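You operate a simulated robot arm through the tools that you are given. There is no shell and no other tool.

You are at the controls of a simulated two-armed robot. One attempt, no reset.

## Task
Take the grey sample box and put it on top of the wrapped white pack. Then fetch the blue binder and stand it on the cream sheet. Then take the white spool and leave it on the top of the steel wall shelf. Then open the bottom blue drawer, fetch the folded green masks and set it inside floor and shut the drawer again. Then switch the banding switch on. Then take the squared blue masks on the top of the sealer table and put it away on the top of the front end table. Then put two of the fuses from the top of the sealer table on the top of the middle belt. Keep to this order. Set down upright: blue binder, white spool, fuse.
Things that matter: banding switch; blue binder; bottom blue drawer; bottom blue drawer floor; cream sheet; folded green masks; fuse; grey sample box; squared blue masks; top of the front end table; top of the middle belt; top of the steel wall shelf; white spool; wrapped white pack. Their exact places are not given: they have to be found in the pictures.

It is judged by the outcome, as a careful person would: the job done as asked, and still so three seconds after it is handed in. It fails if anything else is knocked over, pushed out of place, dropped, spilled or broken. Flat cloth is picked up by pressing the open fingertips on it (5 to 10 N) and closing them slowly along it; thin cloth reads only 2 to 8 mm in the jaws.

## Robot
Two 7-joint arms with fingered hands on one trunk, on a base that drives. Base frame: it is fixed to the floor where the robot stands at the start and does not move with it; the origin is under the middle of the robot, x ahead of it, y to its left, z up. Units: m, rad, N and s.
The left shoulder is at the start at [0.08, 0.241, 1.8], the right one opposite. With the tool pointing down near the work surface each hand reaches from about 0.1 to 0.82 m from the robot's upright axis, wherever it stands, measured 20 degrees to its own side. Places, roughly: banding switch [-2.8, -3, 0.9]; blue binder [3.5, 1, 1.5]; bottom blue drawer [-1.2, -2.1, 0.5]; bottom blue drawer floor [-1.1, -2.2, 0.4]; cream sheet (32x21x1 cm) [2.9, 2.1, 0.9]; folded green masks (11x5x2 cm) [-2.6, -2.8, 0.9]; fuse [-2.75, -3.25, 0.75]; grey sample box [-0.25, -1.75, 0.75]; squared blue masks (9x18x3 cm) [-2.9, -3.4, 0.9]; top of the front end table [-1.4, 0.5, 0.6]; top of the middle belt [-3.7, 0.1, 0.6]; top of the steel wall shelf (18x22 cm) [2.64, 2.62, 0.88]; white spool (5x5x6 cm) [-1, 3.6, 0.8]; wrapped white pack [0, 2.25, 0.25]. Payload 4.9 kg a hand.
Tool frame (each hand has its own): the origin (TCP) lies between the finger pads and is the grasp point; the fingertips stand 0.032 m ahead of it; z points along the fingers, y is the line along which they close. Largest opening 0.2 m; the body of the gripper starts 0.089 m behind the TCP. The gripper is a hand of 4 fingers: y runs from the thumb to the fingers, the wrist lies at [0, 0, -0.267] in the tool frame, and closing takes about 1.5 s.
Orientation is that of the tool frame in the base frame, as a unit quaternion [w, x, y, z]. With the fingers straight down and closing along the base's y, the tool's x points along the base's -x, its y along +y and its z along -z.

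## Interface
- The arms move only by the tool arm_command. It takes "left_deltas", "right_deltas" or both (then of equal length, played together; a hand with none holds still); each is a list of rows, each a list of 7 numbers: the opening, from 0 (shut) to 1 (fully open), then the shift along the tool's x, y, z in m, then the turn, a rotation vector about the tool's x, y, z in degrees. In form: [[jaw, tx, ty, tz, wx, wy, wz], ...]. A call has 1 to 20 rows; each row is the pose to reach, as a shift and turn from the pose commanded when the call began, along the tool's axes at that moment. Each row takes 0.2 s and may step no farther than 0.05 m and 0.15 rad from the row before; otherwise, or with a gripper value out of range, the whole call is refused. A pose out of reach is approached as far as the arm can. The call stops where the force on the tool passes 40 N (or 10 N more than at its start, if that is more) or the arm is blocked; 0.2 s more then pass. The fingers move at their own pace (about 0.072 m/s each) and stop on an object; they squeeze with about 22 N. The grip force told is the motor's: it shows also when the fingers shut on nothing. Time passes only in rows, and 0.2 s behind the last, so rows that repeat a pose let the fingers close. It gives the time, the measured TCP pose, the force on the tool (base axes), the opening and the grip force at its end, in the units of the frame above (readings bear some noise), with the torque about the TCP (base axes, N m) and any sound that the robot's microphone picked up.
- Cameras (640 x 400 px; columns grow to the right, rows downward): "scene" is now at [0.1039, 0.0136, 1.9511]; the picture's right is [0.15, -0.99, -0.00], its down [-0.78, -0.12, -0.61] and it looks along [0.60, 0.09, -0.79] (base axes); focal length 277 px, centre (320, 200). "left" rides on the left gripper at [-0.069, -0.069, -0.116] in its tool frame; the picture's right is [0.71, -0.71, 0.00], its down [0.54, 0.54, -0.64] and it looks along [0.45, 0.45, 0.77] (tool axes); focal length 226 px, centre (320, 200). "right" rides on the right gripper at [0.069, -0.069, -0.116] in its tool frame; the picture's right is [0.71, 0.71, 0.00], its down [-0.54, 0.54, -0.64] and it looks along [-0.45, 0.45, 0.77] (tool axes); focal length 226 px, centre (320, 200).
- camera(camera): a new picture of that camera. No time passes.
- slide_trunk(by): slides the trunk up (or, below 0, down) by that many m; the arms and the scene camera ride with it, the base frame stays. It gives what a move gives, with no picture.
- drive_base(legs): drives the robot by 1 to 6 legs, each [ahead, left, turn to the left] in m, m and rad, along the robot's own axes; the way and the turn of a leg run together, so that a leg with both is an arc; at most 1.5 m and 3.142 rad a leg. The arms and the cameras ride along, it lands a little off, and it stops where it bumps. It gives what a move gives.
- set_grasp(shape, hand): the hand has 4 fingers and takes this shape, open, in about a second: jaw (thumb against the fingers, like two jaws); tri (thumb and two fingers); tip (a fingertip pinch); poke (one finger out to press); point (the index stretched); flat (the hand flat); cup (the hand cupped); fist (a fist). The gripper value then closes the fingers along that shape, each until it touches; the sizes above hold for jaw. It gives what a move gives, with no picture.
- pan_tilt(pan, tilt): turns the head with the scene camera to pan (to the left, within 1.501 rad either way) and tilt (down, from -0.506 to 1.204), counted from straight ahead of the robot. It gives what a move gives.
- pixel_to_xyz(camera, pixels): there is no depth. For up to 12 entries [column, row, z] of the newest picture of that camera ("zoom" is the newest enlarged one), the place [x, y] in the base frame at which the ray of that pixel passes the height z, good to about 0.002 m. No time passes.
- enlarge(camera, box): a new picture of the part [left, top, right, bottom] of that camera's present view, enlarged. No time passes.
- hand_in(): hands the job in; it is judged then, once.

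Open the grippers and draw the arms clear of the work before you hand the job in, unless the task says otherwise.

The tools are called after ">>>" by a JSON object that holds its "method" and its "body". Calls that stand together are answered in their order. arm_command: Moves the arms, as the interface text tells. Its arguments: {"type":"object","properties":{"left_deltas":{"type":"array"},"right_deltas":{"type":"array"}},"required":[]} The other tools are called the same way: slide_trunk (by) slides the trunk up or down; set_grasp (shape, hand) gives the hand a shape; drive_base (legs) drives the base; pan_tilt (pan, tilt) turns the head that bears the scene camera; camera (camera) takes a picture; pixel_to_xyz (camera, pixels) gives the place at which the rays of pixels pass given heights; enlarge (camera, box) takes an enlarged picture of a part of a camera's view; hand_in () hands the job in.

At the start:

```text
time_s: 0.0
left_eef_pos: [0.5521, 0.1987, 1.0774]
left_orientation: [0.0, 0.0, 1.0, 0.0]
left_wrist_force: [-0.5, -0.8, 0.5]
left_ft_torque: [0.02, -0.02, 0.02]
left_width: 0.1997
left_grip_force: 0.0
left_shape: jaw
right_eef_pos: [0.5319, -0.2467, 1.1166]
right_orientation: [0.0, 0.001, 1.0, 0.0]
right_wrist_force: [0.0, 0.6, 0.2]
right_ft_torque: [-0.01, -0.03, -0.01]
right_width: 0.2
right_grip_force: 0.2
right_shape: jaw
trunk travel left (down, up): [-0.708, 0.132]
robot x, y, heading: [-0.0025, 0.0025, 0.009]
head pan, tilt: [0.155, 0.915]
```

scene: 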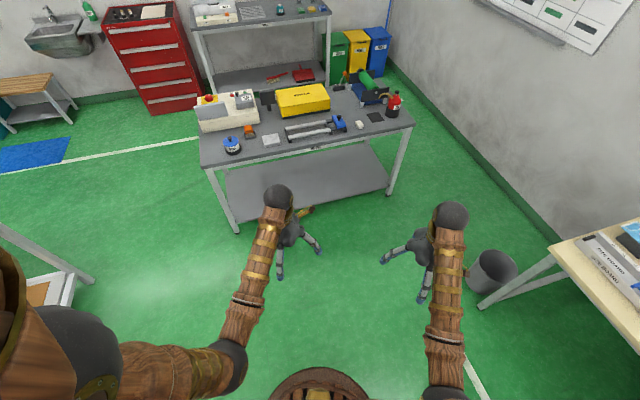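
right: 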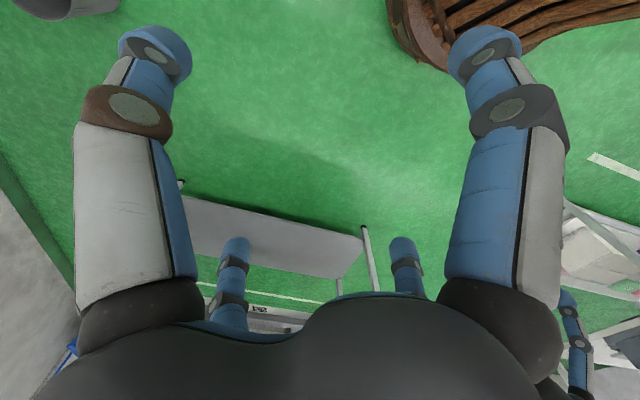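
left: 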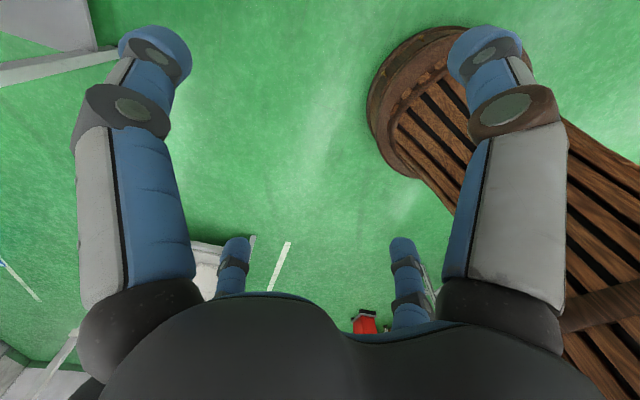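

I start by looking around: the first picture shows a workbench ahead and a bench on the right side (col 600,row 260). I pan the head right to look for the grey sample box near [-0.25,-1.75,0.75].

>>> {"method": "pan_tilt", "body": {"pan": -1.5, "tilt": 0.6}}

>>> {"method": "camera", "body": {"camera": "scene"}}

```text
time_s: 1.7
left_eef_pos: [0.5524, 0.1986, 1.0777]
left_orientation: [-0.001, 0.0, 1.0, -0.001]
left_wrist_force: [0.0, -1.3, 0.7]
left_ft_torque: [0.03, -0.04, -0.01]
left_width: 0.1998
left_grip_force: 0.2
left_shape: jaw
right_eef_pos: [0.533, -0.247, 1.118]
right_orientation: [0.001, 0.0, 1.0, 0.0]
right_wrist_force: [-0.6, -0.3, 0.7]
right_ft_torque: [0.02, -0.02, 0.0]
right_width: 0.2001
right_grip_force: 0.0
right_shape: jaw
trunk travel left (down, up): [-0.708, 0.132]
robot x, y, heading: [0.0003, -0.0017, 0.003]
head pan, tilt: [-1.499, 0.6]
```

```text
taken
```

scene: 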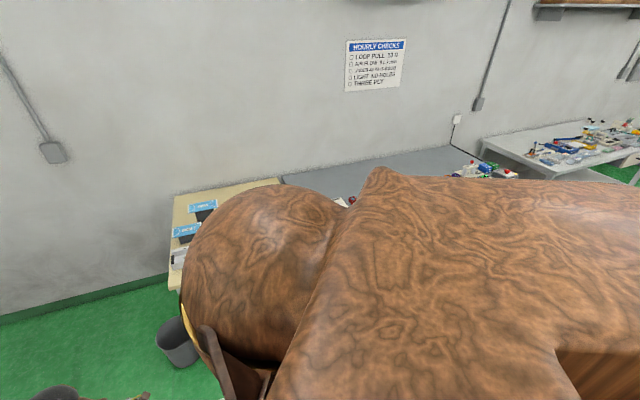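

The right shoulder covers the bench when the head looks right. I turn the base to the right in place so that the bench is ahead (nothing stands close around me at arm height to the right except the bench at about 1.3 m), and look again; first I look left and ahead.

>>> {"method": "pan_tilt", "body": {"pan": 0.0, "tilt": 0.3}}

>>> {"method": "camera", "body": {"camera": "scene"}}

>>> {"method": "pan_tilt", "body": {"pan": 0.8, "tilt": 0.5}}

>>> {"method": "camera", "body": {"camera": "scene"}}

```text
time_s: 3.3
left_eef_pos: [0.5526, 0.1981, 1.0765]
left_orientation: [0.0, 0.0, 1.0, -0.001]
left_wrist_force: [-0.2, 0.9, 0.5]
left_ft_torque: [0.04, -0.02, -0.02]
left_width: 0.1996
left_grip_force: 0.1
left_shape: jaw
right_eef_pos: [0.5333, -0.247, 1.1183]
right_orientation: [0.0, 0.0, 1.0, -0.001]
right_wrist_force: [0.6, -1.7, 0.0]
right_ft_torque: [-0.01, 0.0, -0.05]
right_width: 0.2
right_grip_force: 0.1
right_shape: jaw
trunk travel left (down, up): [-0.708, 0.132]
robot x, y, heading: [0.0015, 0.0017, -0.003]
head pan, tilt: [0.0, 0.3]
```

```text
taken
```

scene: 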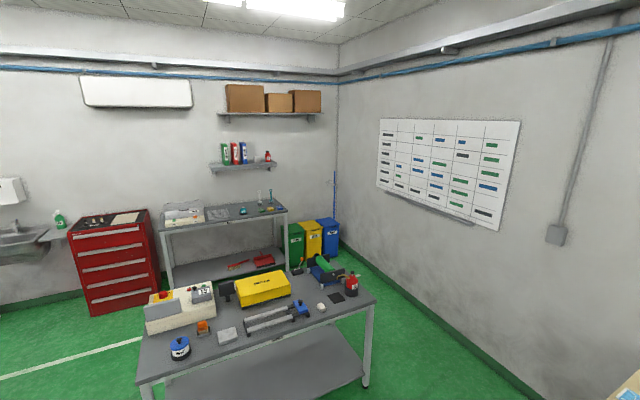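

```text
time_s: 4.4
left_eef_pos: [0.5516, 0.1987, 1.0769]
left_orientation: [0.001, -0.001, 1.0, 0.0]
left_wrist_force: [1.0, -0.1, -0.7]
left_ft_torque: [-0.03, 0.01, 0.0]
left_width: 0.1998
left_grip_force: 0.1
left_shape: jaw
right_eef_pos: [0.5328, -0.2471, 1.1165]
right_orientation: [0.001, 0.0, 1.0, 0.0]
right_wrist_force: [0.7, 0.2, 0.0]
right_ft_torque: [-0.03, -0.03, -0.05]
right_width: 0.1997
right_grip_force: 0.1
right_shape: jaw
trunk travel left (down, up): [-0.708, 0.132]
robot x, y, heading: [0.0014, 0.0012, 0.001]
head pan, tilt: [0.799, 0.499]
```

```text
taken
```

scene: 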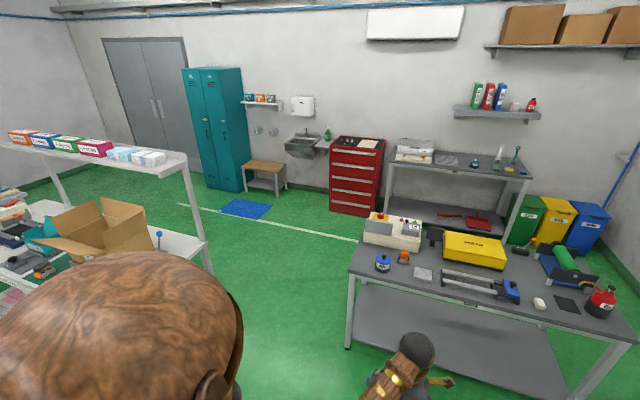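

I see the binder on the small wall shelf (col 500,row 95), the red cabinet with a cream sheet (col 370,row 142), and the little steel shelf by the sink (col 325,row 140). Now I turn the base right to see the bench with the grey sample box.

>>> {"method": "drive_base", "body": {"legs": [[0, 0, -1.57]]}}

>>> {"method": "pan_tilt", "body": {"pan": 0.0, "tilt": 0.6}}

>>> {"method": "camera", "body": {"camera": "scene"}}

>>> {"method": "pan_tilt", "body": {"pan": -0.9, "tilt": 0.4}}

>>> {"method": "camera", "body": {"camera": "scene"}}

```text
time_s: 8.6
left_eef_pos: [0.2033, -0.5505, 1.0766]
left_orientation: [0.0, 0.705, 0.71, -0.001]
left_wrist_force: [-0.4, -0.6, 0.6]
left_ft_torque: [0.03, 0.03, -0.01]
left_width: 0.2
left_grip_force: 0.0
left_shape: jaw
right_eef_pos: [-0.244, -0.5359, 1.117]
right_orientation: [0.001, 0.704, 0.71, 0.0]
right_wrist_force: [-0.6, -0.2, 0.3]
right_ft_torque: [0.03, 0.0, 0.03]
right_width: 0.2
right_grip_force: 0.1
right_shape: jaw
trunk travel left (down, up): [-0.708, 0.132]
robot x, y, heading: [-0.0009, 0.0001, -1.564]
head pan, tilt: [0.799, 0.499]
```

```text
time_s: 9.8
left_eef_pos: [0.2028, -0.5521, 1.0778]
left_orientation: [0.0, 0.705, 0.709, 0.0]
left_wrist_force: [0.7, 0.1, 0.6]
left_ft_torque: [0.0, 0.0, 0.02]
left_width: 0.1996
left_grip_force: 0.0
left_shape: jaw
right_eef_pos: [-0.2434, -0.5334, 1.1168]
right_orientation: [0.001, 0.705, 0.709, -0.001]
right_wrist_force: [1.2, -0.3, -0.2]
right_ft_torque: [0.02, 0.03, -0.04]
right_width: 0.1999
right_grip_force: 0.0
right_shape: jaw
trunk travel left (down, up): [-0.708, 0.132]
robot x, y, heading: [0.0002, -0.0004, -1.569]
head pan, tilt: [0.0, 0.6]
```

```text
taken
```

scene: 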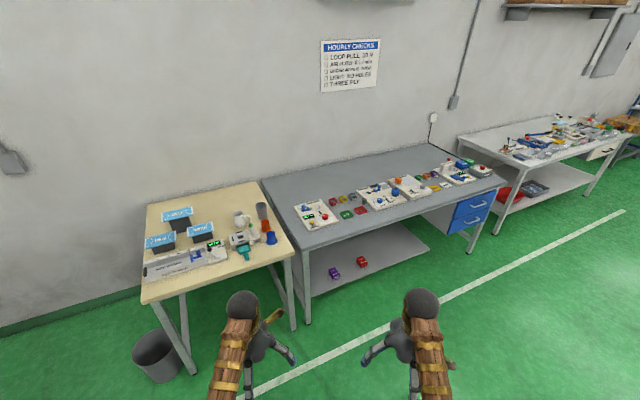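

```text
time_s: 11.0
left_eef_pos: [0.2019, -0.5508, 1.0767]
left_orientation: [0.0, 0.704, 0.71, 0.001]
left_wrist_force: [0.1, 0.7, -0.9]
left_ft_torque: [0.03, -0.01, -0.02]
left_width: 0.1999
left_grip_force: 0.1
left_shape: jaw
right_eef_pos: [-0.2438, -0.5342, 1.1178]
right_orientation: [0.0, 0.704, 0.71, -0.001]
right_wrist_force: [0.5, 0.8, -0.3]
right_ft_torque: [-0.02, 0.0, -0.01]
right_width: 0.1998
right_grip_force: 0.0
right_shape: jaw
trunk travel left (down, up): [-0.708, 0.132]
robot x, y, heading: [-0.0017, -0.0019, -1.569]
head pan, tilt: [-0.901, 0.4]
```

```text
taken
```

scene: 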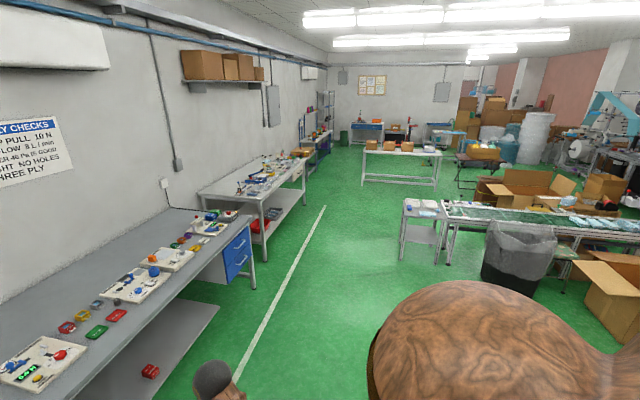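

Bench ahead: a yellow-topped table on the left and the grey-blue table with blue drawers. I re-centre the head and enlarge the region around cols 140–340, rows 170–290 where the grey box should be.

>>> {"method": "pan_tilt", "body": {"pan": 0.0, "tilt": 0.75}}

>>> {"method": "enlarge", "body": {"camera": "scene", "box": [130, 120, 370, 270]}}

>>> {"method": "pixel_to_xyz", "body": {"camera": "zoom", "pixels": [[320, 200, 0.75], [100, 200, 0.75], [500, 200, 0.75], [320, 100, 0.75]]}}

```text
time_s: 12.2
left_eef_pos: [0.2016, -0.5514, 1.0767]
left_orientation: [0.0, 0.704, 0.71, 0.0]
left_wrist_force: [0.0, 0.1, -0.1]
left_ft_torque: [0.01, 0.02, -0.02]
left_width: 0.2
left_grip_force: 0.0
left_shape: jaw
right_eef_pos: [-0.243, -0.5347, 1.1172]
right_orientation: [0.001, 0.704, 0.71, 0.0]
right_wrist_force: [-0.2, 0.0, -1.0]
right_ft_torque: [0.01, -0.01, 0.02]
right_width: 0.2
right_grip_force: 0.0
right_shape: jaw
trunk travel left (down, up): [-0.708, 0.132]
robot x, y, heading: [0.0001, 0.0025, -1.564]
head pan, tilt: [0.0, 0.75]
```

```text
2.67 times, centred on (250, 195) of scene
```

zoom: 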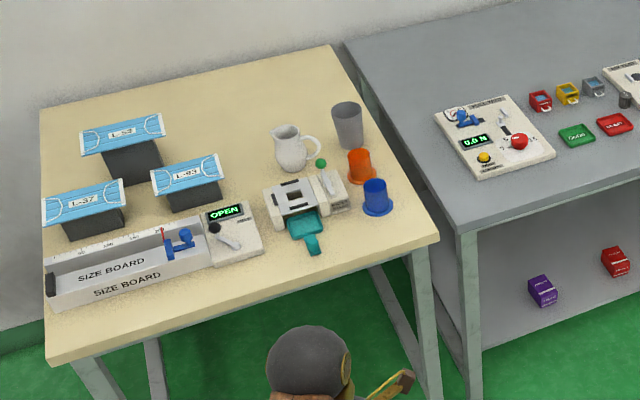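

```text
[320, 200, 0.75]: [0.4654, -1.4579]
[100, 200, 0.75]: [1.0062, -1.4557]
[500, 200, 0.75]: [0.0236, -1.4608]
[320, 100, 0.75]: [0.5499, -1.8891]
```

The small coloured boxes sit on the grey table (zoom cols 530–600, row 90). I check coordinates of the grey small one at zoom (591,86).

>>> {"method": "pixel_to_xyz", "body": {"camera": "zoom", "pixels": [[591, 90, 0.75], [568, 95, 0.75], [541, 102, 0.75], [625, 100, 0.75]]}}

>>> {"method": "enlarge", "body": {"camera": "scene", "box": [280, 100, 440, 200]}}

```text
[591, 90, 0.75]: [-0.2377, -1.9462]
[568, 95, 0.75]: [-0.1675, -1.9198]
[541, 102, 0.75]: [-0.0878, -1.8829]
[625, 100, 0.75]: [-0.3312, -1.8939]
```

```text
4.00 times, centred on (360, 150) of scene
```

zoom: 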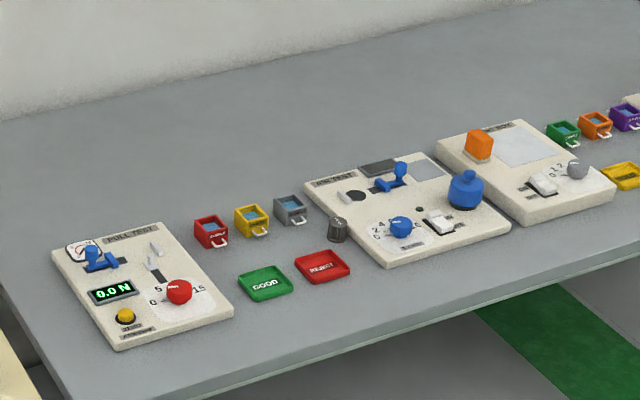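

The grey box is the one at zoom (290,210), with a tab, between the yellow one and the leak tester. I drive about 0.5 m closer for a better view.

>>> {"method": "drive_base", "body": {"legs": [[0.5, -0.1, 0]]}}

>>> {"method": "camera", "body": {"camera": "scene"}}

>>> {"method": "enlarge", "body": {"camera": "scene", "box": [230, 40, 470, 190]}}

```text
time_s: 15.2
left_eef_pos: [0.1015, -1.0544, 1.0785]
left_orientation: [0.0, 0.707, 0.708, -0.001]
left_wrist_force: [0.3, 1.3, -0.6]
left_ft_torque: [-0.01, 0.04, -0.01]
left_width: 0.1999
left_grip_force: 0.0
left_shape: jaw
right_eef_pos: [-0.3438, -1.0362, 1.1185]
right_orientation: [0.001, 0.706, 0.708, -0.001]
right_wrist_force: [0.5, 0.3, 1.0]
right_ft_torque: [-0.02, 0.03, -0.04]
right_width: 0.1998
right_grip_force: 0.1
right_shape: jaw
trunk travel left (down, up): [-0.708, 0.132]
robot x, y, heading: [-0.0954, -0.5032, -1.571]
head pan, tilt: [0.0, 0.75]
```

```text
taken
```

scene: 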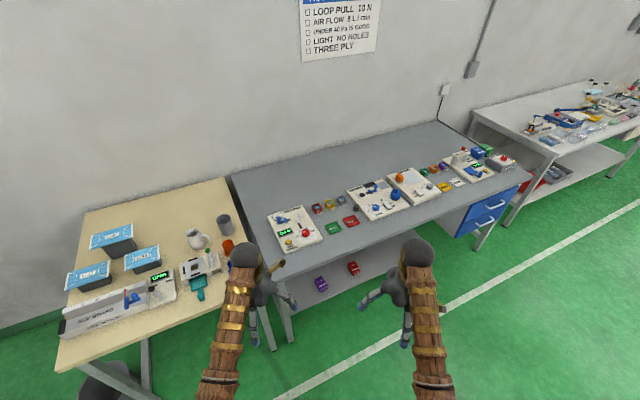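

```text
2.67 times, centred on (350, 115) of scene
```

zoom: 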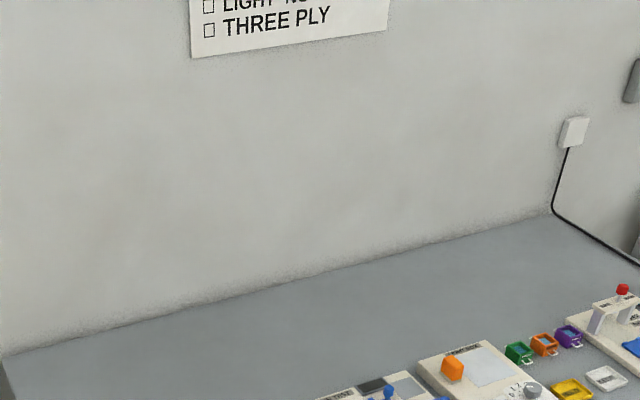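

Now I triangulate the height using the new view: grey box at about (341,200), table front-left corner at about (285,283).

>>> {"method": "enlarge", "body": {"camera": "scene", "box": [260, 160, 420, 260]}}

>>> {"method": "pixel_to_xyz", "body": {"camera": "scene", "pixels": [[341, 200, 0.65], [341, 200, 0.75], [341, 200, 0.85], [285, 282, 0.7], [470, 212, 0.7]]}}

```text
4.00 times, centred on (340, 210) of scene
```

zoom: 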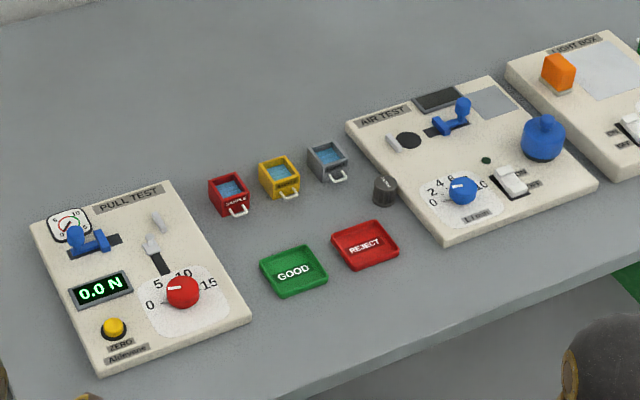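

```text
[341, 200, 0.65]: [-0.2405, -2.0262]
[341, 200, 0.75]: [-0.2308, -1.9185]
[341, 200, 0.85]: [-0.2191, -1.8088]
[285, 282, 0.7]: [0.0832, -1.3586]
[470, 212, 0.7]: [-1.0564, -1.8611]
```

The box is roughly at [-0.23,-1.87,0.8]. I drive another 0.4 m nearer and tilt the head down for a steeper look.

>>> {"method": "drive_base", "body": {"legs": [[0.4, 0.0, 0]]}}

>>> {"method": "camera", "body": {"camera": "scene"}}

>>> {"method": "enlarge", "body": {"camera": "scene", "box": [240, 190, 400, 290]}}

>>> {"method": "camera", "body": {"camera": "right"}}

```text
time_s: 17.7
left_eef_pos: [0.0988, -1.4588, 1.0781]
left_orientation: [0.0, 0.708, 0.707, 0.0]
left_wrist_force: [0.7, -0.2, 0.7]
left_ft_torque: [-0.04, -0.04, -0.02]
left_width: 0.1996
left_grip_force: 0.0
left_shape: jaw
right_eef_pos: [-0.3448, -1.4381, 1.1181]
right_orientation: [0.002, 0.708, 0.706, -0.001]
right_wrist_force: [0.4, -0.7, 0.0]
right_ft_torque: [-0.04, -0.04, -0.01]
right_width: 0.1998
right_grip_force: 0.0
right_shape: jaw
trunk travel left (down, up): [-0.708, 0.132]
robot x, y, heading: [-0.0964, -0.9107, -1.572]
head pan, tilt: [0.0, 0.75]
```

```text
taken
```

scene: 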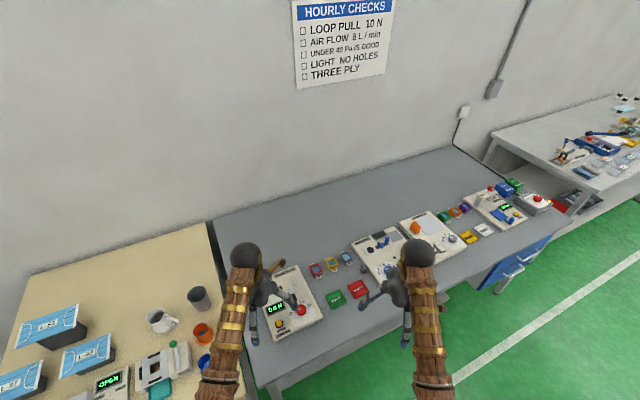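

```text
4.00 times, centred on (320, 240) of scene
```

zoom: 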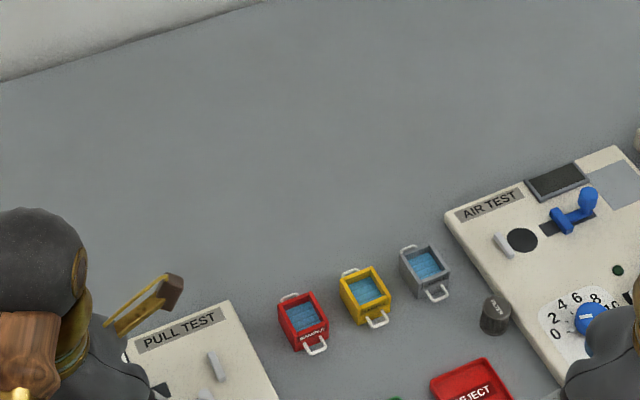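

```text
taken
```

right: 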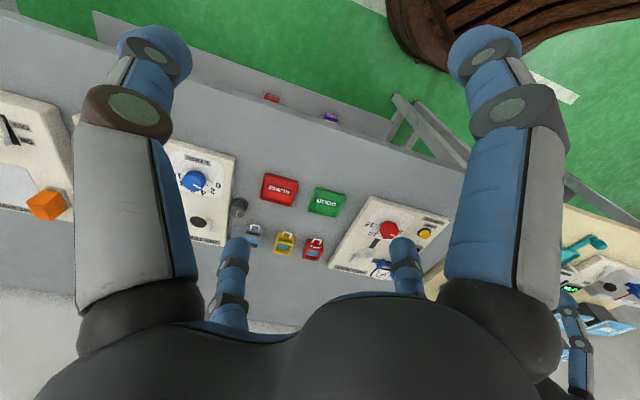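

The grey box shows at zoom (425,272), open-topped with two wire handles. I compute its footprint at several heights.

>>> {"method": "pixel_to_xyz", "body": {"camera": "zoom", "pixels": [[425, 270, 0.7], [425, 270, 0.8], [401, 261, 0.8], [433, 247, 0.8], [450, 268, 0.8], [416, 283, 0.8], [417, 299, 0.76], [450, 286, 0.76]]}}

>>> {"method": "pixel_to_xyz", "body": {"camera": "right", "pixels": [[254, 235, 0.75], [254, 235, 0.8], [254, 235, 0.7], [239, 207, 0.75]]}}

>>> {"method": "enlarge", "body": {"camera": "right", "box": [200, 170, 360, 270]}}

```text
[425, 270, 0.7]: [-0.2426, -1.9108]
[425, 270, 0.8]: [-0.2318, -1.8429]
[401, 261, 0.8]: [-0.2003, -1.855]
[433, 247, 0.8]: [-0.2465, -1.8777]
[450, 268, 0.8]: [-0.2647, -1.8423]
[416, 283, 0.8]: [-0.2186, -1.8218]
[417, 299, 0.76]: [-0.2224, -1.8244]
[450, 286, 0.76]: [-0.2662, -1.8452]
```

```text
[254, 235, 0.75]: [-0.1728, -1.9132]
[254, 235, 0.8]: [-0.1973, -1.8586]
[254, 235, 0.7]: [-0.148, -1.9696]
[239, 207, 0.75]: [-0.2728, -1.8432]
```

```text
4.00 times, centred on (280, 220) of right
```

zoom: 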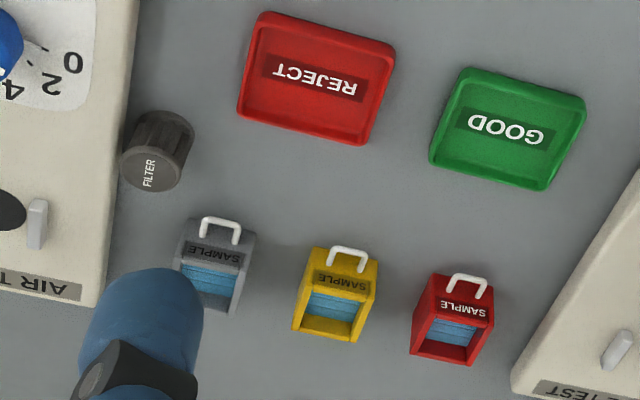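

I triangulate the grey box's front handle between the two views: right zoom (222,224) and scene (349.7,264.2), and the front bottom corners.

>>> {"method": "pixel_to_xyz", "body": {"camera": "zoom", "pixels": [[222, 222, 0.8], [222, 222, 0.75], [180, 230, 0.8], [257, 235, 0.8], [180, 230, 0.75], [257, 235, 0.75], [234, 314, 0.8], [355, 342, 0.8], [293, 332, 0.8]]}}

>>> {"method": "pixel_to_xyz", "body": {"camera": "scene", "pixels": [[349.7, 264.2, 0.8], [349.7, 264.2, 0.75], [344.2, 264.6, 0.8], [352.5, 261.4, 0.8], [344.2, 264.6, 0.75], [352.5, 261.4, 0.75]]}}

```text
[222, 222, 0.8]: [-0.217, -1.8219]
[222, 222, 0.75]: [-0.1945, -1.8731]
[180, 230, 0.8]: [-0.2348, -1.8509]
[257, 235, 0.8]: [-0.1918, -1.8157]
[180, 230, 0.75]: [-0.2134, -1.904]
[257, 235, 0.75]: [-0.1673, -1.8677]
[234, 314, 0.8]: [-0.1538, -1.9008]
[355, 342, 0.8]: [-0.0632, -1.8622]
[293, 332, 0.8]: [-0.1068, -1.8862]
```

```text
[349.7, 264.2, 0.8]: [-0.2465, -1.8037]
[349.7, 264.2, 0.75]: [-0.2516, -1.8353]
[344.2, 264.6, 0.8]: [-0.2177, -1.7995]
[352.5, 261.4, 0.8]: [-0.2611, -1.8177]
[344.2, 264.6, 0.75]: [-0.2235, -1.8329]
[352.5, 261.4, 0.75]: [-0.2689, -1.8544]
```

Triangulation puts the handle top near z≈0.85 at about (-0.24,-1.77). Before grasping among neighbours I want to know the hand's finger geometry, so I enlarge the right hand in the scene view.

>>> {"method": "pan_tilt", "body": {"pan": 0.0, "tilt": 1.0}}

>>> {"method": "camera", "body": {"camera": "scene"}}

>>> {"method": "enlarge", "body": {"camera": "scene", "box": [340, 150, 500, 250]}}

```text
time_s: 18.4
left_eef_pos: [0.0993, -1.4618, 1.077]
left_orientation: [-0.001, 0.708, 0.706, 0.0]
left_wrist_force: [0.4, 0.1, 0.1]
left_ft_torque: [0.02, 0.03, -0.02]
left_width: 0.2001
left_grip_force: 0.0
left_shape: jaw
right_eef_pos: [-0.345, -1.4404, 1.1168]
right_orientation: [0.001, 0.708, 0.706, -0.001]
right_wrist_force: [1.1, 0.3, -0.4]
right_ft_torque: [-0.03, 0.02, 0.03]
right_width: 0.2
right_grip_force: 0.1
right_shape: jaw
trunk travel left (down, up): [-0.708, 0.132]
robot x, y, heading: [-0.0982, -0.9083, -1.571]
head pan, tilt: [0.0, 1.0]
```

```text
taken
```

scene: 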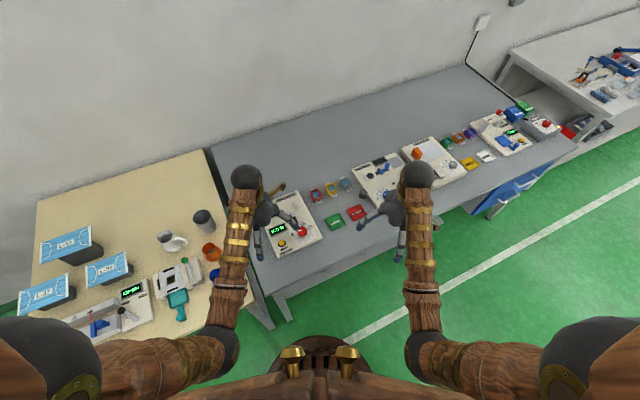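

```text
4.00 times, centred on (420, 200) of scene
```

zoom: 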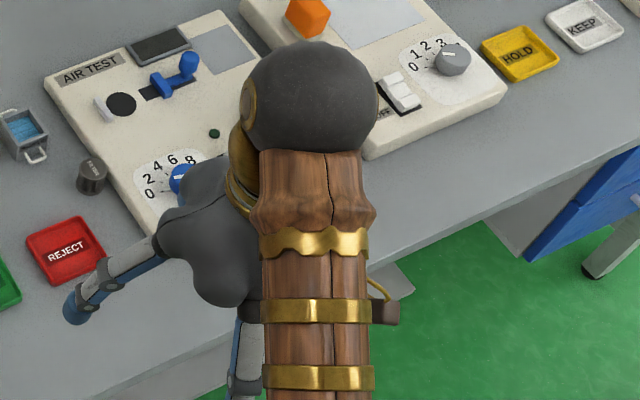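

The open hand looks like four fingers spread around the palm. I test how they close by closing the right hand partly in the air and looking with its camera.

>>> {"method": "arm_command", "body": {"right_deltas": [[0.3, 0, 0, 0, 0, 0, 0], [0.3, 0, 0, 0, 0, 0, 0], [0.3, 0, 0, 0, 0, 0, 0], [0.3, 0, 0, 0, 0, 0, 0], [0.3, 0, 0, 0, 0, 0, 0], [0.3, 0, 0, 0, 0, 0, 0]]}}

>>> {"method": "camera", "body": {"camera": "right"}}

>>> {"method": "arm_command", "body": {"right_deltas": [[0, 0, 0, 0, 0, 0, 0], [0, 0, 0, 0, 0, 0, 0], [0, 0, 0, 0, 0, 0, 0], [0, 0, 0, 0, 0, 0, 0], [0, 0, 0, 0, 0, 0, 0], [0, 0, 0, 0, 0, 0, 0]]}}

>>> {"method": "camera", "body": {"camera": "right"}}

```text
time_s: 19.9
left_eef_pos: [0.1008, -1.4601, 1.0778]
left_orientation: [0.0, 0.708, 0.706, 0.0]
left_wrist_force: [-0.1, -0.2, -0.5]
left_ft_torque: [0.01, 0.02, 0.01]
left_width: 0.1998
left_grip_force: 0.1
left_shape: jaw
right_eef_pos: [-0.344, -1.4403, 1.1168]
right_orientation: [0.0, 0.708, 0.706, -0.001]
right_wrist_force: [0.6, -0.6, -0.2]
right_ft_torque: [-0.04, 0.03, -0.01]
right_width: 0.0602
right_grip_force: 0.1
right_shape: jaw
trunk travel left (down, up): [-0.708, 0.132]
robot x, y, heading: [-0.0959, -0.9083, -1.572]
head pan, tilt: [0.0, 1.0]
```

```text
taken
```

right: 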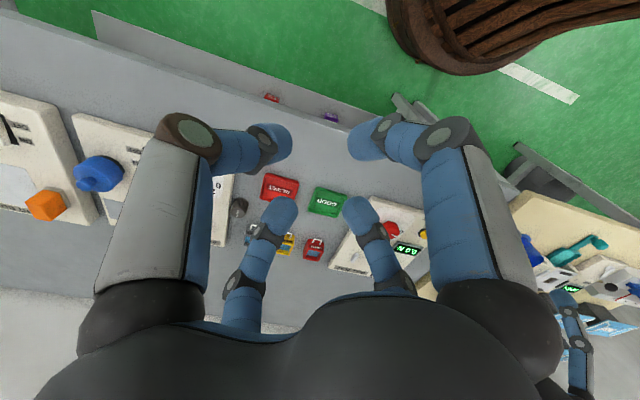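

```text
time_s: 21.2
left_eef_pos: [0.0979, -1.4603, 1.0763]
left_orientation: [0.0, 0.707, 0.707, 0.001]
left_wrist_force: [0.5, 0.2, 0.0]
left_ft_torque: [0.0, 0.02, -0.01]
left_width: 0.2
left_grip_force: 0.1
left_shape: jaw
right_eef_pos: [-0.345, -1.44, 1.1172]
right_orientation: [0.0, 0.707, 0.707, 0.0]
right_wrist_force: [0.2, -0.2, -0.1]
right_ft_torque: [0.01, -0.03, 0.02]
right_width: 0.0
right_grip_force: 21.6
right_shape: jaw
trunk travel left (down, up): [-0.708, 0.132]
robot x, y, heading: [-0.0962, -0.9068, -1.572]
head pan, tilt: [0.0, 1.0]
```

```text
taken
```

right: 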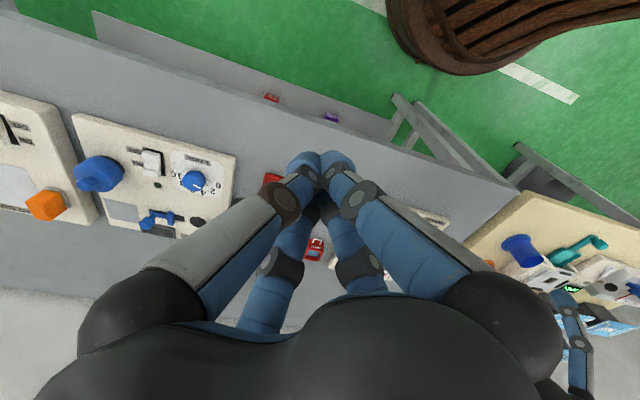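

The four fingers converge crosswise in "jaw". I look at "tip" and "tri" too, since a smaller hand would clear the neighbouring boxes better.

>>> {"method": "set_grasp", "body": {"shape": "tip", "hand": "right"}}

>>> {"method": "camera", "body": {"camera": "right"}}

>>> {"method": "set_grasp", "body": {"shape": "tri", "hand": "right"}}

>>> {"method": "camera", "body": {"camera": "right"}}

```text
time_s: 22.1
left_eef_pos: [0.0999, -1.4601, 1.0765]
left_orientation: [0.0, 0.708, 0.707, 0.0]
left_wrist_force: [0.0, -0.2, 0.0]
left_ft_torque: [0.01, -0.03, 0.01]
left_width: 0.1998
left_grip_force: 0.0
left_shape: jaw
right_eef_pos: [-0.3454, -1.4391, 1.1174]
right_orientation: [0.0, 0.708, 0.706, 0.0]
right_wrist_force: [-0.7, -0.3, 0.1]
right_ft_torque: [0.03, -0.01, -0.04]
right_width: 0.2
right_grip_force: 0.0
right_shape: tip
trunk travel left (down, up): [-0.708, 0.132]
robot x, y, heading: [-0.096, -0.9084, -1.576]
head pan, tilt: [0.0, 1.0]
```

```text
taken
```

right: 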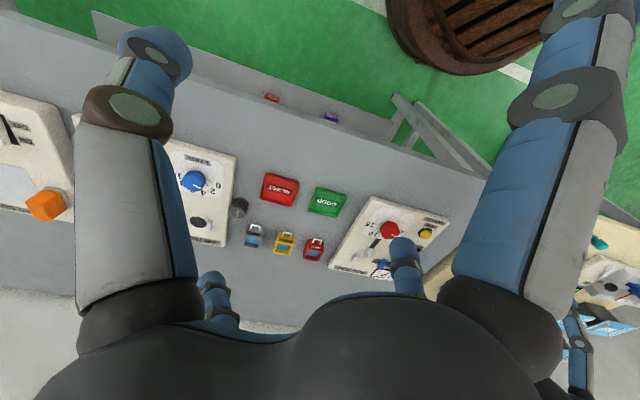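

```text
time_s: 23.1
left_eef_pos: [0.1007, -1.4607, 1.0775]
left_orientation: [0.0, 0.708, 0.706, 0.0]
left_wrist_force: [0.7, 0.6, -0.3]
left_ft_torque: [-0.02, 0.0, 0.02]
left_width: 0.1998
left_grip_force: 0.0
left_shape: jaw
right_eef_pos: [-0.3451, -1.4401, 1.1169]
right_orientation: [0.0, 0.708, 0.707, -0.001]
right_wrist_force: [0.3, 0.1, 0.6]
right_ft_torque: [0.01, -0.01, 0.0]
right_width: 0.2
right_grip_force: 0.1
right_shape: tri
trunk travel left (down, up): [-0.708, 0.132]
robot x, y, heading: [-0.1007, -0.9101, -1.578]
head pan, tilt: [0.0, 1.0]
```

```text
taken
```

right: 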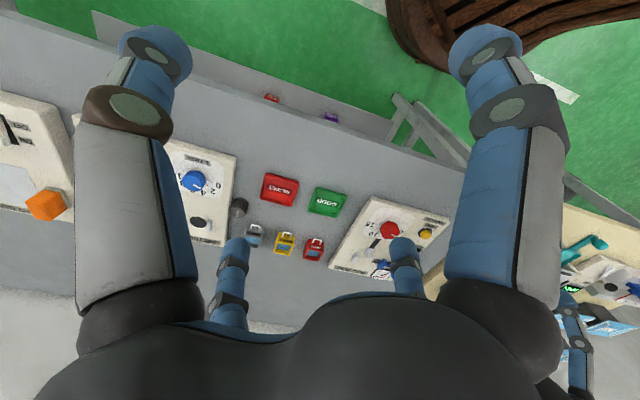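

In "tip" the side fingers swing outward and leave the thumb and one finger. I close "tip" to 0.4 to see what the side fingers do.

>>> {"method": "set_grasp", "body": {"shape": "tip", "hand": "right"}}

>>> {"method": "arm_command", "body": {"right_deltas": [[0.4, 0, 0, 0, 0, 0, 0], [0.4, 0, 0, 0, 0, 0, 0], [0.4, 0, 0, 0, 0, 0, 0], [0.4, 0, 0, 0, 0, 0, 0], [0.4, 0, 0, 0, 0, 0, 0], [0.4, 0, 0, 0, 0, 0, 0]]}}

>>> {"method": "camera", "body": {"camera": "right"}}

>>> {"method": "enlarge", "body": {"camera": "scene", "box": [340, 150, 500, 250]}}

```text
time_s: 23.9
left_eef_pos: [0.0992, -1.4611, 1.0769]
left_orientation: [0.001, 0.708, 0.707, 0.0]
left_wrist_force: [-0.3, -0.3, 0.1]
left_ft_torque: [0.01, 0.01, -0.02]
left_width: 0.1999
left_grip_force: 0.0
left_shape: jaw
right_eef_pos: [-0.3449, -1.4398, 1.1164]
right_orientation: [0.0, 0.708, 0.706, 0.0]
right_wrist_force: [-0.1, 0.6, 0.1]
right_ft_torque: [0.0, -0.01, 0.0]
right_width: 0.2002
right_grip_force: 0.0
right_shape: tip
trunk travel left (down, up): [-0.708, 0.132]
robot x, y, heading: [-0.0998, -0.9054, -1.57]
head pan, tilt: [0.0, 1.0]
```

```text
time_s: 25.4
left_eef_pos: [0.1007, -1.4596, 1.0774]
left_orientation: [0.0, 0.707, 0.707, 0.0]
left_wrist_force: [0.2, -0.4, 0.5]
left_ft_torque: [0.0, -0.02, -0.04]
left_width: 0.1999
left_grip_force: 0.0
left_shape: jaw
right_eef_pos: [-0.3446, -1.44, 1.1175]
right_orientation: [0.001, 0.708, 0.706, -0.002]
right_wrist_force: [0.3, 0.0, -0.1]
right_ft_torque: [-0.02, 0.0, 0.02]
right_width: 0.0805
right_grip_force: 0.1
right_shape: tip
trunk travel left (down, up): [-0.708, 0.132]
robot x, y, heading: [-0.0979, -0.9069, -1.574]
head pan, tilt: [0.0, 1.0]
```

```text
taken
```

right: 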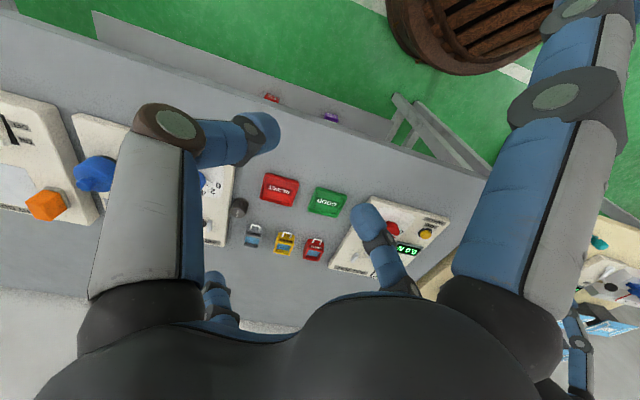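

```text
4.00 times, centred on (420, 200) of scene
```

zoom: 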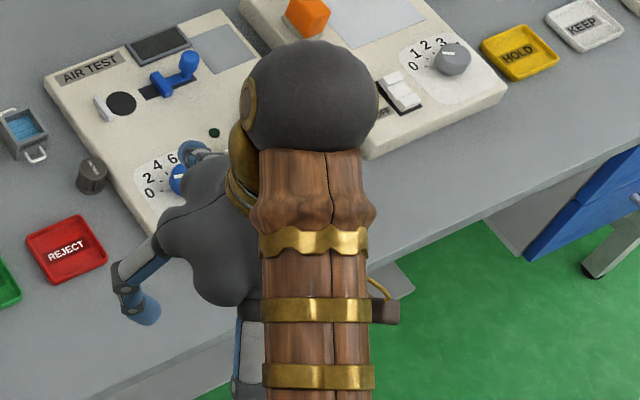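

"tip" is a clean two-finger pinch along y with the others splayed, so I use it for small items. Now I check where my base front (318,335) and the table's front edge (400,262) lie before driving closer.

>>> {"method": "pixel_to_xyz", "body": {"camera": "scene", "pixels": [[318, 335, 0.0], [318, 335, 0.3], [300, 278, 0.8], [440, 212, 0.8], [215, 160, 0.8], [345, 184, 0.83]]}}

>>> {"method": "enlarge", "body": {"camera": "scene", "box": [280, 140, 440, 240]}}

```text
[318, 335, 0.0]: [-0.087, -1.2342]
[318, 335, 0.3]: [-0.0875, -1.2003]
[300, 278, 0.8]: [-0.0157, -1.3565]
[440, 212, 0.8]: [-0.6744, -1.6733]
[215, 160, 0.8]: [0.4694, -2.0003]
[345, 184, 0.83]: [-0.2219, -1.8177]
```

```text
4.00 times, centred on (360, 190) of scene
```

zoom: 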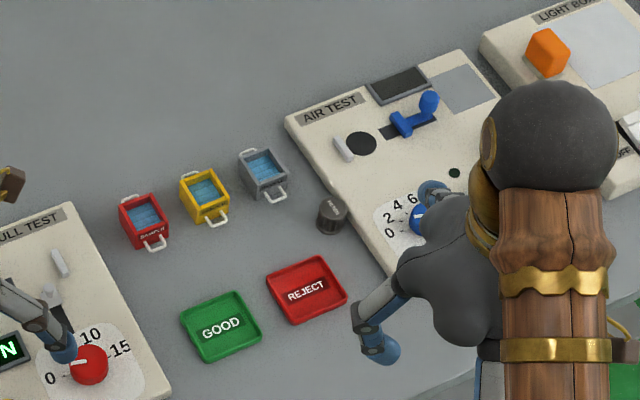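

The table front edge runs at about 26° to my axes (from (-0.02,-1.36) to (-0.67,-1.67)), so I will face it squarely: shift right/ahead, then turn left 0.45 rad.

>>> {"method": "drive_base", "body": {"legs": [[0.15, -0.27, 0], [0, 0, 0.45]]}}

>>> {"method": "camera", "body": {"camera": "scene"}}

>>> {"method": "enlarge", "body": {"camera": "scene", "box": [280, 140, 440, 240]}}

>>> {"method": "camera", "body": {"camera": "right"}}

```text
time_s: 28.8
left_eef_pos: [0.0552, -1.4672, 1.0778]
left_orientation: [0.001, 0.529, 0.849, 0.0]
left_wrist_force: [-0.7, 0.8, -0.3]
left_ft_torque: [0.01, -0.01, 0.02]
left_width: 0.2002
left_grip_force: 0.0
left_shape: jaw
right_eef_pos: [-0.3527, -1.6464, 1.1162]
right_orientation: [0.0, 0.529, 0.848, -0.001]
right_wrist_force: [0.2, 0.8, -0.3]
right_ft_torque: [0.01, 0.01, 0.0]
right_width: 0.0804
right_grip_force: 0.0
right_shape: tip
trunk travel left (down, up): [-0.708, 0.132]
robot x, y, heading: [-0.364, -1.0564, -1.118]
head pan, tilt: [0.0, 1.0]
```

```text
taken
```

scene: 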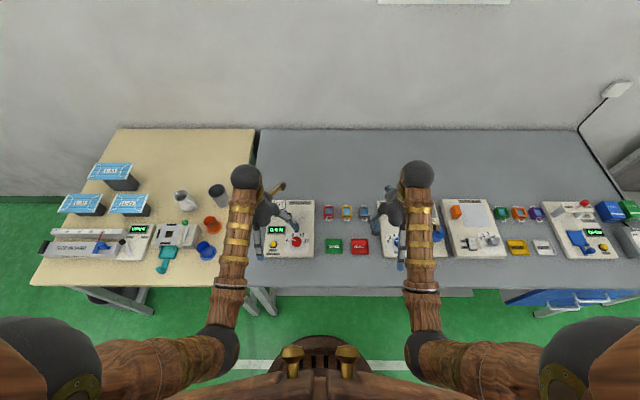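

```text
4.00 times, centred on (360, 190) of scene
```

zoom: 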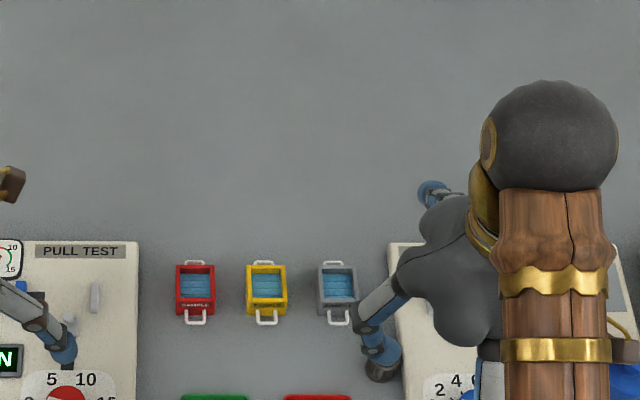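

```text
taken
```

right: 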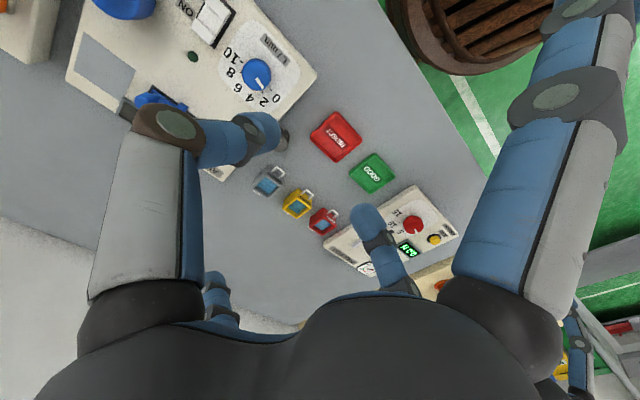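

Now I'm square to the table; the grey box is at scene zoom (338,287) and right-camera (268,182). I enlarge the right view and triangulate corresponding corners.

>>> {"method": "pixel_to_xyz", "body": {"camera": "zoom", "pixels": [[317, 263, 0.83], [354, 263, 0.83], [321, 305, 0.83], [359, 303, 0.83], [338, 323, 0.83], [338, 323, 0.78], [359, 303, 0.78], [321, 305, 0.78]]}}

>>> {"method": "enlarge", "body": {"camera": "right", "box": [230, 140, 350, 215]}}

```text
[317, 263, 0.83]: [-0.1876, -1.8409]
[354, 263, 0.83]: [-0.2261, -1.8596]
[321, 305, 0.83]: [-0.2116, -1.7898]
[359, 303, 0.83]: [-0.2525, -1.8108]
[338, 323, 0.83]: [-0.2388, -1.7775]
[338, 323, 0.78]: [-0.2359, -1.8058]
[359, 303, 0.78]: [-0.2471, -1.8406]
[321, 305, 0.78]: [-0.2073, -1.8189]
```

```text
5.33 times, centred on (290, 178) of right
```

zoom: 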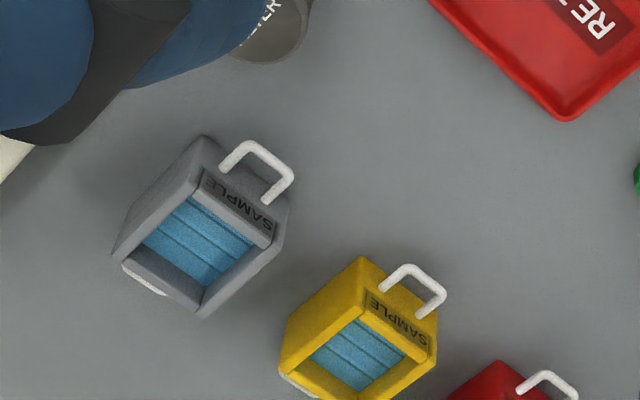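

I triangulate the handle's outer bar: right zoom (268,161) vs scene zoom (338,323).

>>> {"method": "pixel_to_xyz", "body": {"camera": "zoom", "pixels": [[268, 161, 0.83], [268, 161, 0.78], [205, 135, 0.78], [290, 203, 0.78], [205, 318, 0.83], [112, 258, 0.83], [205, 135, 0.8], [290, 203, 0.8]]}}

```text
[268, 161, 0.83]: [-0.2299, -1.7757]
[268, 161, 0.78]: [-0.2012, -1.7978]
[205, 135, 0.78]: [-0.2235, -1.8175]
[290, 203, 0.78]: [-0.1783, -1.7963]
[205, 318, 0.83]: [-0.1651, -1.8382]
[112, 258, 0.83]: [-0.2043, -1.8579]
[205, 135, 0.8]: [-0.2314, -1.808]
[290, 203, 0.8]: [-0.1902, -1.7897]
```

The box top comes out at z≈0.873, centre ≈(-0.221,-1.802). I move the right hand above it (−0.1975 along tool x, +0.05 along tool y), narrowing the pinch to 0.32.

>>> {"method": "arm_command", "body": {"right_deltas": [[0.4, -0.04, 0.01, 0, 0, 0, 0], [0.4, -0.08, 0.02, 0, 0, 0, 0], [0.4, -0.12, 0.03, 0, 0, 0, 0], [0.4, -0.16, 0.04, 0, 0, 0, 0], [0.4, -0.1975, 0.05, 0, 0, 0, 0], [0.35, -0.1975, 0.05, 0.05, 0, 0, 0], [0.32, -0.1975, 0.05, 0.1, 0, 0, 0], [0.32, -0.1975, 0.05, 0.13, 0, 0, 0], [0.32, -0.1975, 0.05, 0.13, 0, 0, 0]]}}

>>> {"method": "camera", "body": {"camera": "right"}}

>>> {"method": "camera", "body": {"camera": "scene"}}

>>> {"method": "enlarge", "body": {"camera": "right", "box": [220, 100, 420, 225]}}

```text
time_s: 30.8
left_eef_pos: [0.0553, -1.4671, 1.0774]
left_orientation: [0.0, 0.529, 0.848, 0.0]
left_wrist_force: [-0.3, 0.9, -0.1]
left_ft_torque: [-0.01, -0.01, 0.04]
left_width: 0.1997
left_grip_force: 0.0
left_shape: jaw
right_eef_pos: [-0.2219, -1.7989, 0.9857]
right_orientation: [0.001, 0.529, 0.849, -0.001]
right_wrist_force: [0.5, 0.7, 0.2]
right_ft_torque: [0.0, 0.04, 0.02]
right_width: 0.0643
right_grip_force: 0.0
right_shape: tip
trunk travel left (down, up): [-0.708, 0.132]
robot x, y, heading: [-0.3678, -1.0559, -1.115]
head pan, tilt: [0.0, 1.0]
```

```text
taken
```

right: 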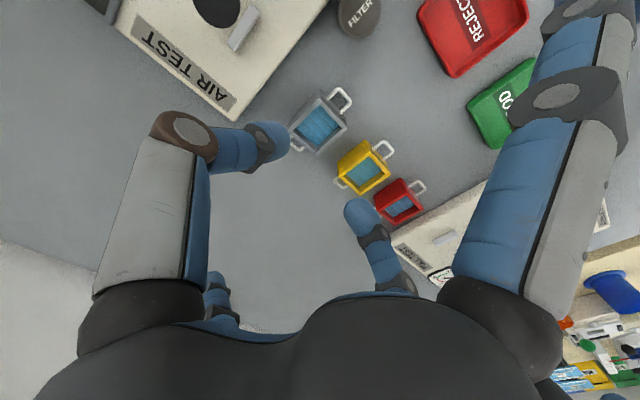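

```text
taken
```

scene: 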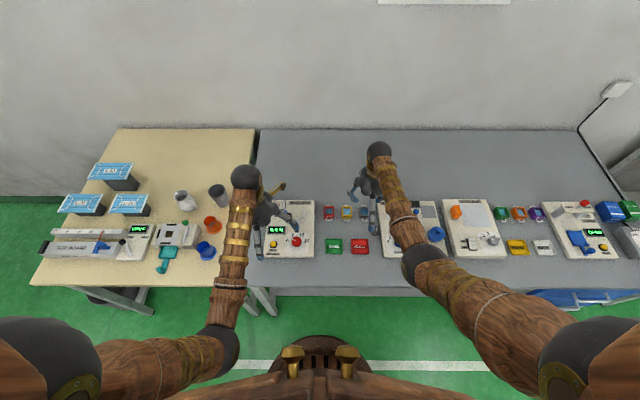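

```text
3.20 times, centred on (320, 162) of right
```

zoom: 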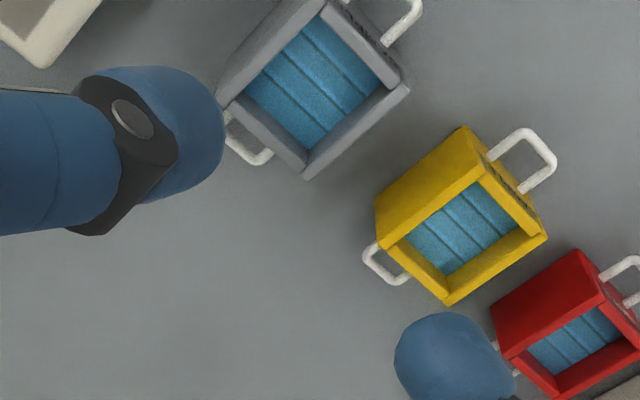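

From this nearer right view I recompute the box top corners (zoom (222,100), (308,178), (408,85), (325,2)) at z 0.873 and the yellow box's.

>>> {"method": "pixel_to_xyz", "body": {"camera": "zoom", "pixels": [[222, 100, 0.873], [308, 178, 0.873], [408, 85, 0.873], [325, 2, 0.873], [222, 100, 0.86], [408, 85, 0.86], [382, 243, 0.873], [445, 304, 0.873], [547, 235, 0.873], [480, 160, 0.873]]}}

>>> {"method": "enlarge", "body": {"camera": "scene", "box": [300, 150, 420, 225]}}

```text
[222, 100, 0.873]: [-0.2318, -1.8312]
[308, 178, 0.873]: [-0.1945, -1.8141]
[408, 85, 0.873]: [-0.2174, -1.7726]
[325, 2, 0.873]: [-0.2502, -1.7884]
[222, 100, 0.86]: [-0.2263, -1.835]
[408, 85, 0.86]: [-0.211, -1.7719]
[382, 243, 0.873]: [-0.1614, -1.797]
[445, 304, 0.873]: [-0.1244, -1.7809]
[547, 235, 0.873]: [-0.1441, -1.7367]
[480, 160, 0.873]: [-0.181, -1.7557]
```

```text
5.33 times, centred on (360, 188) of scene
```

zoom: 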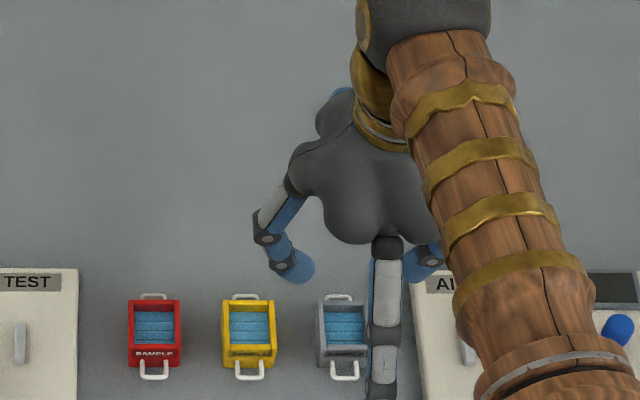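

Both views agree: centre ≈(-0.2235,-1.802), 4.1 cm wide, gap to yellow 3.7 cm. I fine-adjust and descend to TCP z≈0.89 first.

>>> {"method": "arm_command", "body": {"right_deltas": [[0.32, -0.002, -0.0025, 0.02, 0, 0, 0], [0.32, -0.002, -0.0025, 0.05, 0, 0, 0], [0.32, -0.002, -0.0025, 0.08, 0, 0, 0], [0.32, -0.002, -0.0025, 0.095, 0, 0, 0], [0.32, -0.002, -0.0025, 0.095, 0, 0, 0]]}}

>>> {"method": "camera", "body": {"camera": "right"}}

>>> {"method": "enlarge", "body": {"camera": "scene", "box": [300, 160, 420, 235]}}

```text
time_s: 32.0
left_eef_pos: [0.0559, -1.4662, 1.0773]
left_orientation: [0.0, 0.529, 0.848, 0.0]
left_wrist_force: [0.0, -0.6, -0.2]
left_ft_torque: [0.0, -0.01, -0.02]
left_width: 0.1999
left_grip_force: 0.0
left_shape: jaw
right_eef_pos: [-0.2217, -1.8011, 0.8922]
right_orientation: [0.0, 0.529, 0.849, -0.001]
right_wrist_force: [-0.4, -0.2, -0.5]
right_ft_torque: [0.02, 0.04, 0.01]
right_width: 0.0639
right_grip_force: 0.0
right_shape: tip
trunk travel left (down, up): [-0.708, 0.132]
robot x, y, heading: [-0.3665, -1.0585, -1.117]
head pan, tilt: [0.0, 1.0]
```

```text
taken
```

right: 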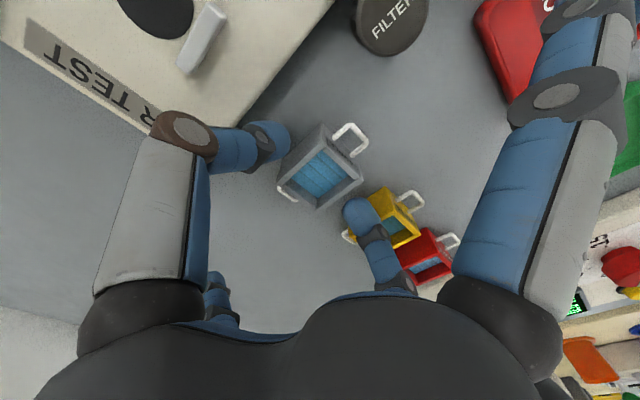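

```text
5.33 times, centred on (360, 198) of scene
```

zoom: 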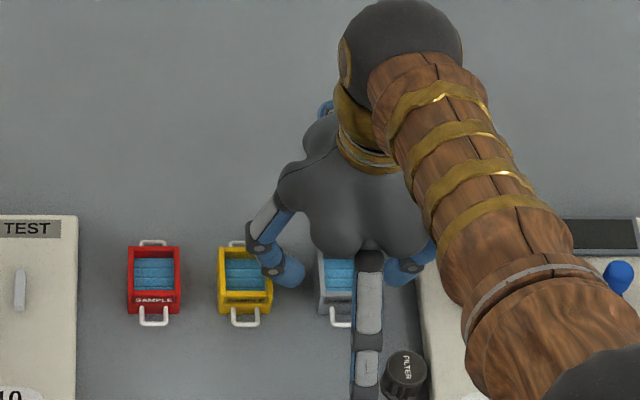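

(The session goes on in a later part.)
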